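You operate a simulated robot arm through the tools that you are given. There is no shell and no other tool. Be economical: measure what you need, move in short steps, check, and stop when the job is done.

The job below is to be done with a simulated robot arm. You get a single attempt, and the scene is never put back.

## Task
Open the wash bench drawer.
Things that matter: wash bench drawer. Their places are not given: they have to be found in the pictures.

It is judged by the outcome, as a careful person would: the job done as asked, and still so three seconds after it is handed in. It fails if anything else is knocked over, pushed out of place, dropped, spilled or broken.

## Robot
A 7-joint arm with a two-finger parallel gripper, fixed in place. Base frame: the origin is at the foot of the arm, x ahead of it, y to its left, z up. Readings come in m, rad, newtons and seconds.
With the tool pointing down near the work surface it reaches from about 0.2 to 0.68 m from the base axis. Its first joint turns from -1.152 to 1.152 rad. Payload 2.4 kg.
The TCP is the grasp point between the finger pads, 0.03 m short of the fingertips. In the tool frame z runs along the fingers and y along their closing line. The gripper opens to 0.094 m. The fingers are 0.028 m wide and 0.01 m thick; the gripper's body (0.05 by 0.096 m) begins 0.055 m behind the TCP.
Orientation is that of the tool frame in the base frame, as a unit quaternion [w, x, y, z]. With the fingers straight down and closing along the base's y, the tool's x points along the base's -x, its y along +y and its z along -z.

## Interface
- The arm moves only by the tool play_rows. Its argument "motion" is a list of rows, each a list of 3 entries, a list of its own where there are three numbers: the shift along the tool's x, y, z in m, then the turn, a rotation vector about the tool's x, y, z in rad, then the opening, from 0 (shut) to 1 (fully open). In form: [[[x, y, z], [wx, wy, wz], fingers], ...]. A call has 1 to 20 rows; each row shifts and turns the commanded pose from where the row before left it, along the tool's axes as they then stand. Rows are played at 5 a second. More than 0.05 m and 0.15 rad between two rows, or a gripper value outside its range, and nothing of the call is played. A pose out of reach is approached as far as the arm can. The call stops where the force on the tool passes 40 N (or 10 N more than at its start, if that is more) or the arm is blocked; 0.2 s more then pass. Each finger travels about 0.153 m/s and halts on what it meets, pressing with about 39 N; the grip force reading is that of the motor and also rises with nothing between the fingers. The clock runs only during rows and for 0.2 s after the last one: add rows that do not move to give the fingers time. The reply holds the time, the measured pose of the TCP, the force on the tool along the base axes, the opening and the grip force, in the units named above and with some noise.
- Cameras (640 x 400 px; columns grow to the right, rows downward): "scene" is fixed at [0.0224, 0.4831, 1.4337]; the picture's right is [-0.74, -0.67, 0.00], its down [-0.52, 0.57, -0.64] and it looks along [0.43, -0.47, -0.77] (base axes); focal length 325 px, centre (320, 200). "wrist" rides on the gripper at [-0.037, 0, -0.058] in the tool frame; the picture's right is [0.00, -1.00, 0.00], its down [0.97, 0.00, -0.24] and it looks along [0.24, 0.00, 0.97] (tool axes); focal length 218 px, centre (320, 200).
- grab_frame(camera): a new picture of that camera. The clock stands still meanwhile.
- measure_at(camera, pixels): there is no depth. For up to 12 entries [column, row, z] of the newest picture of that camera ("zoom" is the newest enlarged one), the place [x, y] in the base frame at which the ray of that pixel passes the height z, good to about 0.002 m, but the place of the scene camera against the robot may be out by one fixed shift of up to 0.025 m in any direction. The clock stands still meanwhile.
- inspect(camera, box): a new picture of the part [left, top, right, bottom] of that camera's present view, enlarged. The clock stands still meanwhile.
- close_job(): hands the job in; it is judged then, once.

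Keep the steps short. Do not move on a guess: measure, check each grasp and each placing, and mend mistakes. In all there are 60 turns and 22 pictures (those below and enlarged ones count). Leave the gripper open and the arm clear of the work at the hand-in unless told otherwise, and finish with a single line.

The tools are called after "Request:" by a JSON object that holds its "name" and its "arguments". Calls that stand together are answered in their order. play_rows: Moves the arm, as the interface text tells. Its arguments: {"type":"object","properties":{"motion":{"type":"array","items":{"type":"array"}}},"required":["motion"]} The other tools are called the same way: grab_frame (camera) takes a picture; measure_at (camera, pixels) gives the place at which the rays of pixels pass given heights; inspect (camera, box) takes an enlarged picture of a part of a camera's view; close_job () hands the job in.

At the start:

```text
time: 0.0
tcp_pos: [0.4232, 0.1794, 0.9358]
ee_rot: [0.0, 0.0, 1.0, 0.0]
contact_force: [-0.2, -0.2, 0.0]
width: 0.0938
grip_force: 0.1
```

scene: 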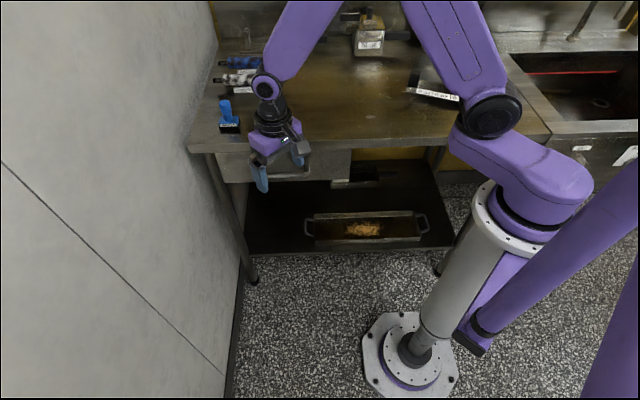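
wrist: 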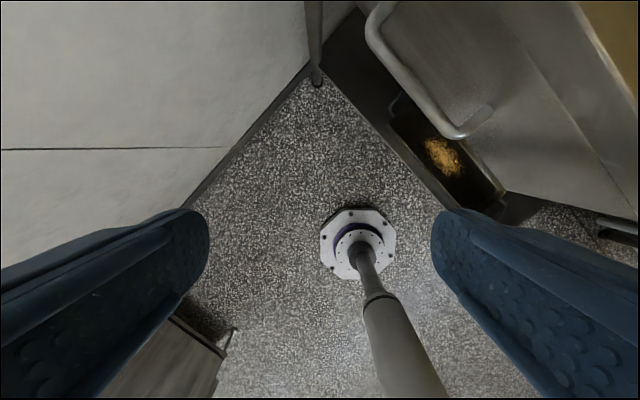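

The drawer front is under the bench at about scene (280,165). The wrist view shows a bar handle running from about (370,30) to (490,115). I'll look at both enlarged.

Request:
{"name": "inspect", "arguments": {"camera": "scene", "box": [190, 110, 370, 222]}}

Request:
{"name": "inspect", "arguments": {"camera": "wrist", "box": [320, 0, 640, 200]}}

```text
3.56 times, centred on (280, 166) of scene
```

zoom: 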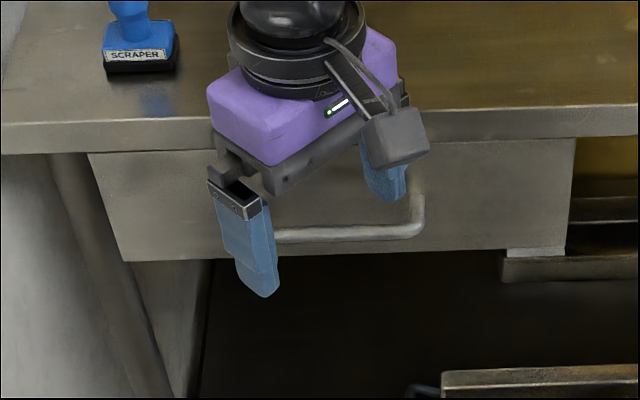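

```text
2.00 times, centred on (480, 100) of wrist
```

zoom: 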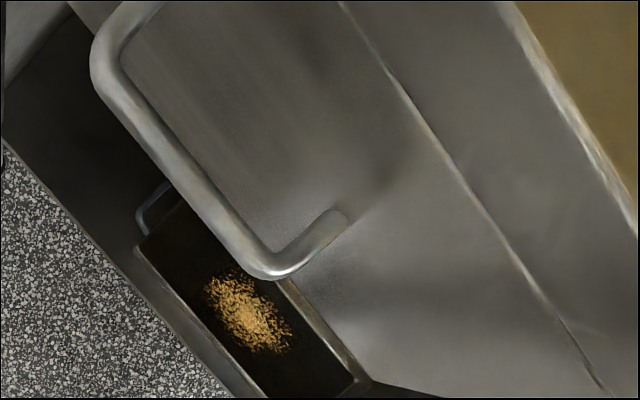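

I'll measure the handle's corner and the face and table edges from both cameras at several heights.

Request:
{"name": "measure_at", "arguments": {"camera": "wrist", "pixels": [[452.5, 132, 0.6], [452.5, 132, 0.64], [452.5, 132, 0.68], [372, 20, 0.6], [372, 20, 0.64], [372, 20, 0.68], [580, 0, 0.74], [636, 110, 0.74], [490, 108, 0.6], [490, 108, 0.64], [490, 108, 0.68]]}}

Request:
{"name": "measure_at", "arguments": {"camera": "scene", "pixels": [[308, 175, 0.6], [308, 175, 0.64], [308, 175, 0.68], [190, 153, 0.74], [370, 148, 0.74], [218, 153, 0.69], [350, 149, 0.69], [226, 183, 0.55], [226, 183, 0.6], [348, 180, 0.6], [348, 180, 0.55]]}}

```text
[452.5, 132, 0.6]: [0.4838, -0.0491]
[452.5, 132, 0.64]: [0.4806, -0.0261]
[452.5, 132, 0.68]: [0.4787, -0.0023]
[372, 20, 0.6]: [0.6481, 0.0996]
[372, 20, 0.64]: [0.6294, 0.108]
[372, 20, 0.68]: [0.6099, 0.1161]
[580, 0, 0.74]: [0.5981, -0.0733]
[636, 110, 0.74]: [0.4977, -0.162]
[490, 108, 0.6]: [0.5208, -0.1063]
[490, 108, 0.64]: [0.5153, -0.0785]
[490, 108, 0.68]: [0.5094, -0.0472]
```

```text
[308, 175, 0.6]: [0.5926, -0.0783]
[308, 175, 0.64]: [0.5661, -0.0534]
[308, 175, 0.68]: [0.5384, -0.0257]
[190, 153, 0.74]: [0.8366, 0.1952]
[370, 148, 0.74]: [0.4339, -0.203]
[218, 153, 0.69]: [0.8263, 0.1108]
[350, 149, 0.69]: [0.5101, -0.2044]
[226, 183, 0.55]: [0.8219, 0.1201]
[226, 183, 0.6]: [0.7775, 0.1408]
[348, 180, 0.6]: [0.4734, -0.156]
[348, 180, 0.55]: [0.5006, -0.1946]
```

The numbers suggest the bench edge runs along about t=(0.75,0.66), with the outward normal n=(-0.665,0.747). The two cameras don't agree well on the handle, so I need stereo from the wrist camera. I'll turn the tool in place so the fingers close along n, then take another picture.

Request:
{"name": "play_rows", "arguments": {"motion": [[[0, 0, 0], [0, 0, -0.145], 1], [[0, 0, 0], [0, 0, -0.145], 1], [[0, 0, 0], [0, 0, -0.145], 1], [[0, 0, 0], [0, 0, -0.145], 1], [[0, 0, 0], [0, 0, -0.147], 1], [[0, 0, 0], [0, 0, 0], 1]]}}

Request:
{"name": "grab_frame", "arguments": {"camera": "wrist"}}

```text
time: 1.4
tcp_pos: [0.423, 0.1794, 0.9364]
ee_rot: [0.0, -0.357, 0.934, 0.001]
contact_force: [-0.3, -1.2, -0.1]
width: 0.0938
grip_force: 0.1
```

```text
17 pictures are left
```

wrist: 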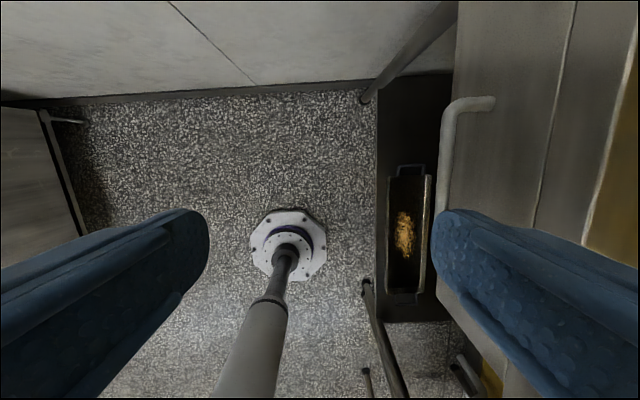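

Now the handle bar is vertical in the picture, at column 445. I'll shift 0.15 m toward the bench at this height to get a stereo pair and a view from above.

Request:
{"name": "play_rows", "arguments": {"motion": [[[0, -0.04, 0], [0, 0, 0], 1], [[0, -0.04, 0], [0, 0, 0], 1], [[0, -0.04, 0], [0, 0, 0], 1], [[0, -0.03, 0], [0, 0, 0], 1], [[0, 0, 0], [0, 0, 0], 1], [[0, 0, 0], [0, 0, 0], 1]]}}

Request:
{"name": "grab_frame", "arguments": {"camera": "wrist"}}

```text
time: 2.8
tcp_pos: [0.5233, 0.0648, 0.9374]
ee_rot: [0.0, -0.356, 0.934, 0.0]
contact_force: [-0.3, -0.6, -0.5]
width: 0.0939
grip_force: 0.0
```

```text
16 pictures are left
```

wrist: 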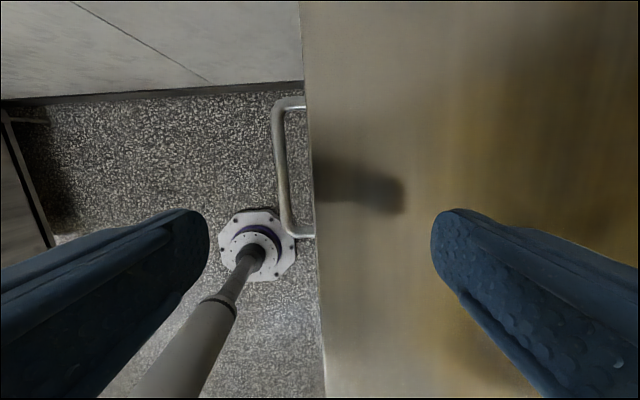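

Stereo: the bar is at column 445 in the first rotated picture and 275 now, so 170 px over 0.152 m. That puts the bar at z≈0.785 and n≈-0.265, with the bench edge at n≈-0.293 and z≈0.88. The bench is therefore higher than stated, and a vertical grasp would hit its edge. I'll back off 0.15 m first, then tilt the fingers toward the drawer.

Request:
{"name": "play_rows", "arguments": {"motion": [[[0, 0.04, 0], [0, 0, 0], 1], [[0, 0.04, 0], [0, 0, 0], 1], [[0, 0.04, 0], [0, 0, 0], 1], [[0, 0.03, 0], [0, 0, 0], 1], [[0, 0, 0], [0.14, 0, 0], 1], [[0, 0, 0], [0.14, 0, 0], 1], [[0, 0, 0], [0.14, 0, 0], 1], [[0, 0, 0], [0.14, 0, 0], 1], [[0, 0, 0], [0.14, 0, 0], 1], [[0, 0, 0], [0.14, 0, 0], 1], [[0, 0, 0], [0.14, 0, 0], 1], [[0, 0, 0], [0.14, 0, 0], 1], [[0, 0, 0], [0, 0, 0], 1], [[0, 0, 0], [0, 0, 0], 1]]}}

Request:
{"name": "grab_frame", "arguments": {"camera": "wrist"}}

Request:
{"name": "grab_frame", "arguments": {"camera": "scene"}}

```text
time: 5.8
tcp_pos: [0.4229, 0.1785, 0.935]
ee_rot: [0.189, -0.301, 0.792, -0.496]
contact_force: [-0.4, 1.1, 0.8]
width: 0.0941
grip_force: 0.0
```

```text
15 pictures are left
```

wrist: 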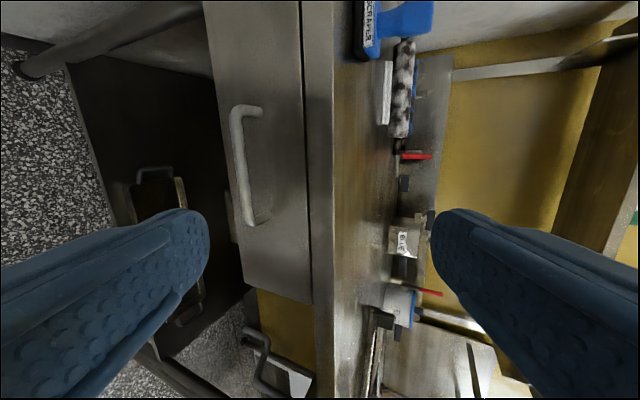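

```text
14 pictures are left
```

scene: 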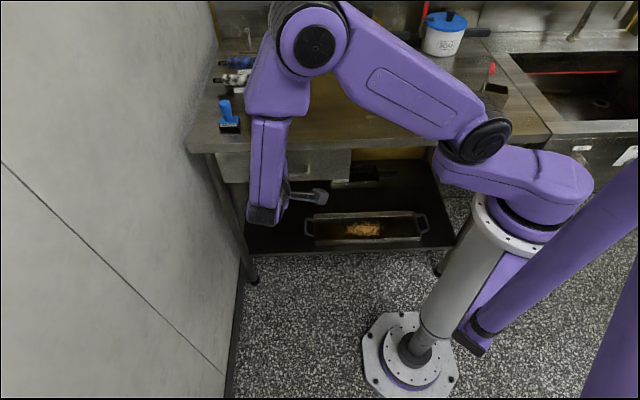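

The tilt is reached. From this view the bar is at z≈0.786 and n≈-0.265, spanning t from 0.39 to 0.51. The face is at n≈-0.305 and the bench underside at z≈0.846. I'll finish the tilt to horizontal, then lower 0.15 m while still standing off.

Request:
{"name": "play_rows", "arguments": {"motion": [[[0, 0, 0], [0.15, 0, 0], 1], [[0, 0, 0], [0.15, 0, 0], 1], [[0, 0, 0], [0.15, 0, 0], 1], [[0, 0, 0], [0, 0, 0], 1], [[-0.01, 0.03, 0], [0, 0, 0], 1], [[0, 0.03, 0], [0, 0, 0], 1], [[0, 0.03, 0], [0, 0, 0], 1], [[0, 0.03, 0], [0, 0, 0], 1], [[0, 0.03, 0], [0, 0, 0], 1], [[0, 0, 0], [0, 0, 0], 1], [[0, 0, 0], [0, 0, 0], 1]]}}

Request:
{"name": "grab_frame", "arguments": {"camera": "wrist"}}

```text
time: 8.2
tcp_pos: [0.4304, 0.186, 0.7868]
ee_rot: [0.251, -0.253, 0.661, -0.66]
contact_force: [0.5, 0.1, 0.5]
width: 0.0941
grip_force: 0.0
```

```text
13 pictures are left
```

wrist: 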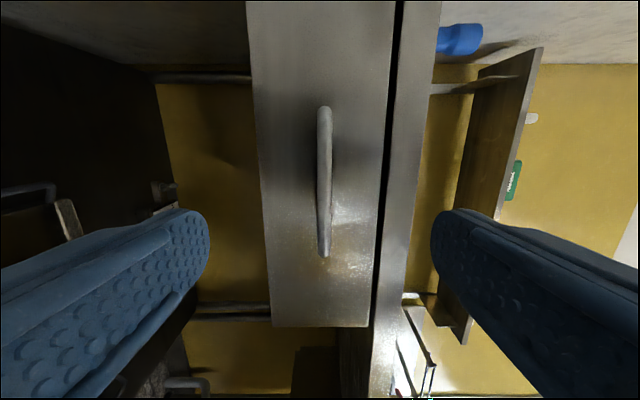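

The bar is centred between the fingers at about column 324, roughly 3 mm above the tool axis. I'll half-close the fingers so they clear the bench edge, then advance 0.11 m.

Request:
{"name": "play_rows", "arguments": {"motion": [[[0, -0.003, 0], [0, 0, 0], 0.5], [[0, 0, 0.03], [0, 0, 0], 0.5], [[0, 0, 0.03], [0, 0, 0], 0.5], [[0, 0, 0.02], [0, 0, 0], 0.5], [[0, 0, 0.015], [0, 0, 0], 0.5], [[0, 0, 0.015], [0, 0, 0], 0.5], [[0, 0, 0], [0, 0, 0], 0.5], [[0, 0, 0], [0, 0, 0], 0.5]]}}

Request:
{"name": "grab_frame", "arguments": {"camera": "wrist"}}

```text
time: 10.0
tcp_pos: [0.5029, 0.1041, 0.7901]
ee_rot: [-0.251, 0.252, -0.66, 0.661]
contact_force: [0.9, -0.1, 0.3]
width: 0.0469
grip_force: 0.1
```

```text
12 pictures are left
```

wrist: 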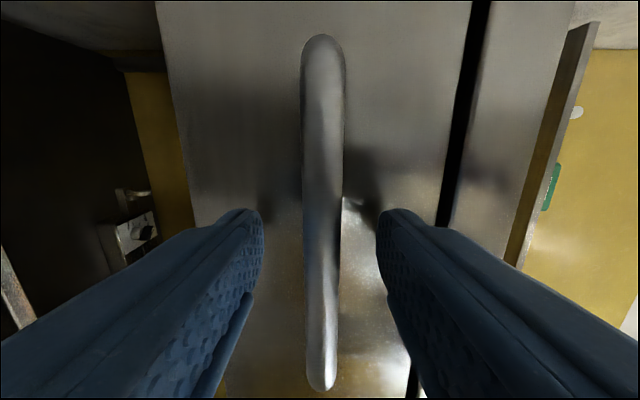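

The bar lies between the fingers, which are free of contact. Next I'll close on it.

Request:
{"name": "play_rows", "arguments": {"motion": [[[0, 0, 0.005], [0, 0, 0], 0.5], [[0, 0, 0], [0, 0, 0], 0.25], [[0, 0, 0], [0, 0, 0], 0], [[0, 0, 0], [0, 0, 0], 0], [[0, 0, 0], [0, 0, 0], 0]]}}

```text
time: 11.2
tcp_pos: [0.5075, 0.1001, 0.7893]
ee_rot: [0.252, -0.25, 0.661, -0.661]
contact_force: [-0.9, -2.0, 17.0]
width: 0.0161
grip_force: 44.5
```

The fingers grip the bar at 16 mm width, with a 17 N vertical load from a small offset. I'll relieve it by 2 mm upward and start pulling gently.

Request:
{"name": "play_rows", "arguments": {"motion": [[[0, -0.002, 0], [0, 0, 0], 0], [[0, 0, -0.01], [0, 0, 0], 0], [[0, 0, -0.01], [0, 0, 0], 0], [[0, 0, -0.01], [0, 0, 0], 0], [[0, 0, 0], [0, 0, 0], 0]]}}

```text
time: 12.4
tcp_pos: [0.4849, 0.1224, 0.79]
ee_rot: [0.249, -0.253, 0.662, -0.661]
contact_force: [-10.9, -10.2, -1.0]
width: 0.0161
grip_force: 45.2
```

The drawer follows. The remaining force is about 15 N sideways, along -t, and the drawer moved at close to 45°. So the true slide direction is about 0.06 rad off my pull. I'll correct with a small tool-x component.

Request:
{"name": "play_rows", "arguments": {"motion": [[[0.002, 0, -0.01], [0, 0, 0], 0], [[0.001, 0, -0.015], [0, 0, 0], 0], [[0.001, 0, -0.015], [0, 0, 0], 0], [[0.001, 0, -0.015], [0, 0, 0], 0], [[0, 0, 0], [0, 0, 0], 0]]}}

```text
time: 13.6
tcp_pos: [0.4453, 0.1605, 0.7902]
ee_rot: [0.252, -0.252, 0.662, -0.659]
contact_force: [3.1, 2.8, -17.5]
width: 0.0165
grip_force: 44.8
```

It has opened about 8 cm and the sideways force is gone. Vertical force is now -17 N, so I'll lower 1 mm and keep pulling.

Request:
{"name": "play_rows", "arguments": {"motion": [[[0.001, 0.001, -0.015], [0, 0, 0], 0], [[0.001, 0, -0.015], [0, 0, 0], 0], [[0.001, 0, -0.015], [0, 0, 0], 0], [[0.001, 0, -0.015], [0, 0, 0], 0], [[0, 0, 0], [0, 0, 0], 0]]}}

Request:
{"name": "grab_frame", "arguments": {"camera": "scene"}}

```text
time: 14.8
tcp_pos: [0.4034, 0.2038, 0.7905]
ee_rot: [0.254, -0.251, 0.661, -0.66]
contact_force: [13.9, 15.1, 12.7]
width: 0.0163
grip_force: 45.1
```

```text
11 pictures are left
```

scene: 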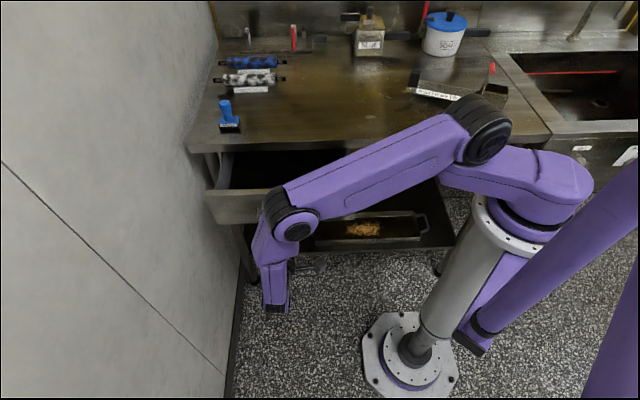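

The drawer is clearly open, by about 14 cm, and nothing else has moved. I'll pull further, easing the sideways load back.

Request:
{"name": "play_rows", "arguments": {"motion": [[[-0.002, 0, -0.015], [0, 0, 0], 0], [[0, 0, -0.015], [0, 0, 0], 0], [[0.0005, 0, -0.015], [0, 0, 0], 0], [[0.0005, 0, -0.015], [0, 0, 0], 0], [[0, 0, 0], [0, 0, 0], 0]]}}

```text
time: 16.0
tcp_pos: [0.3627, 0.2446, 0.7907]
ee_rot: [-0.247, 0.25, -0.66, 0.664]
contact_force: [-22.7, -22.7, 13.1]
width: 0.0162
grip_force: 45.1
```

It's open about 20 cm, and the slide direction is confirmed near 45°. I'll correct sideways and pull a little more to look for the end stop.

Request:
{"name": "play_rows", "arguments": {"motion": [[[0.002, 0, 0], [0, 0, 0], 0], [[0.002, 0, -0.012], [0, 0, 0], 0], [[0.001, 0, -0.015], [0, 0, 0], 0], [[0.001, 0, -0.015], [0, 0, 0], 0], [[0, 0, 0], [0, 0, 0], 0]]}}

Request:
{"name": "grab_frame", "arguments": {"camera": "scene"}}

```text
time: 17.2
tcp_pos: [0.3319, 0.2758, 0.7895]
ee_rot: [0.252, -0.251, 0.661, -0.66]
contact_force: [-6.9, -5.4, 3.5]
width: 0.0163
grip_force: 45.4
```

```text
10 pictures are left
```

scene: 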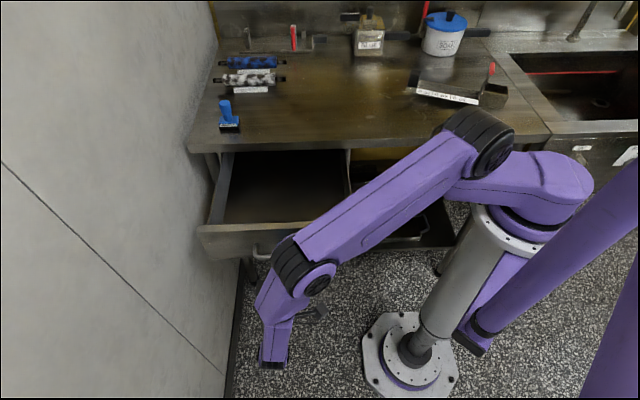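

It's open about 25 cm, with no end stop yet and low forces. I'll pull a bit further.

Request:
{"name": "play_rows", "arguments": {"motion": [[[0.001, 0, -0.015], [0, 0, 0], 0], [[0.001, 0, -0.015], [0, 0, 0], 0], [[0.001, 0, -0.015], [0, 0, 0], 0], [[0.001, 0, -0.01], [0, 0, 0], 0], [[0, 0, 0], [0, 0, 0], 0]]}}

```text
time: 18.4
tcp_pos: [0.2941, 0.3129, 0.7911]
ee_rot: [0.253, -0.252, 0.661, -0.66]
contact_force: [7.8, -3.9, 6.1]
width: 0.0163
grip_force: 45.5
```

The drawer is about 30 cm open, which is plenty. I'll release and back off straight along the tool axis.

Request:
{"name": "play_rows", "arguments": {"motion": [[[0, 0, 0], [0, 0, 0], 0.3], [[0, 0, 0], [0, 0, 0], 0.6], [[0, 0, 0], [0, 0, 0], 0.6], [[0, 0, -0.02], [0, 0, 0], 0.6], [[0, 0, -0.02], [0, 0, 0], 0.6], [[0, 0, -0.03], [0, 0, 0], 0.6], [[0, 0, -0.02], [0, 0, 0], 0.8], [[0, 0, 0], [0, 0, 0], 1], [[0, 0, 0], [0, 0, 0], 1]]}}

Request:
{"name": "grab_frame", "arguments": {"camera": "scene"}}

Request:
{"name": "grab_frame", "arguments": {"camera": "wrist"}}

```text
time: 20.4
tcp_pos: [0.2349, 0.3807, 0.7901]
ee_rot: [0.251, -0.252, 0.661, -0.66]
contact_force: [0.0, 0.1, -1.0]
width: 0.0939
grip_force: 0.1
```

```text
9 pictures are left
```

scene: 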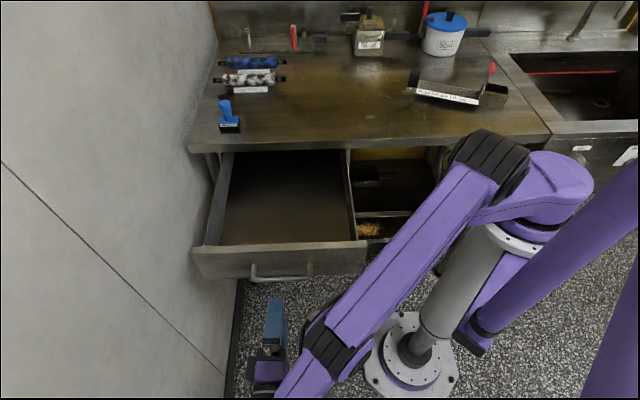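

```text
8 pictures are left
```

wrist: 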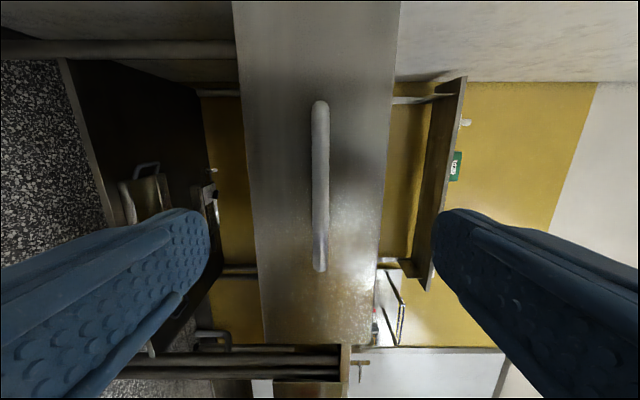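

The drawer stands wide open, the gripper is open and clear, contact force is zero, and everything on the bench is in place. Handing in.

Request:
{"name": "close_job", "arguments": {}}

```text
The job is handed in.
```

The wash bench drawer is open by about 30 cm, the gripper is released and clear, and nothing else was disturbed.
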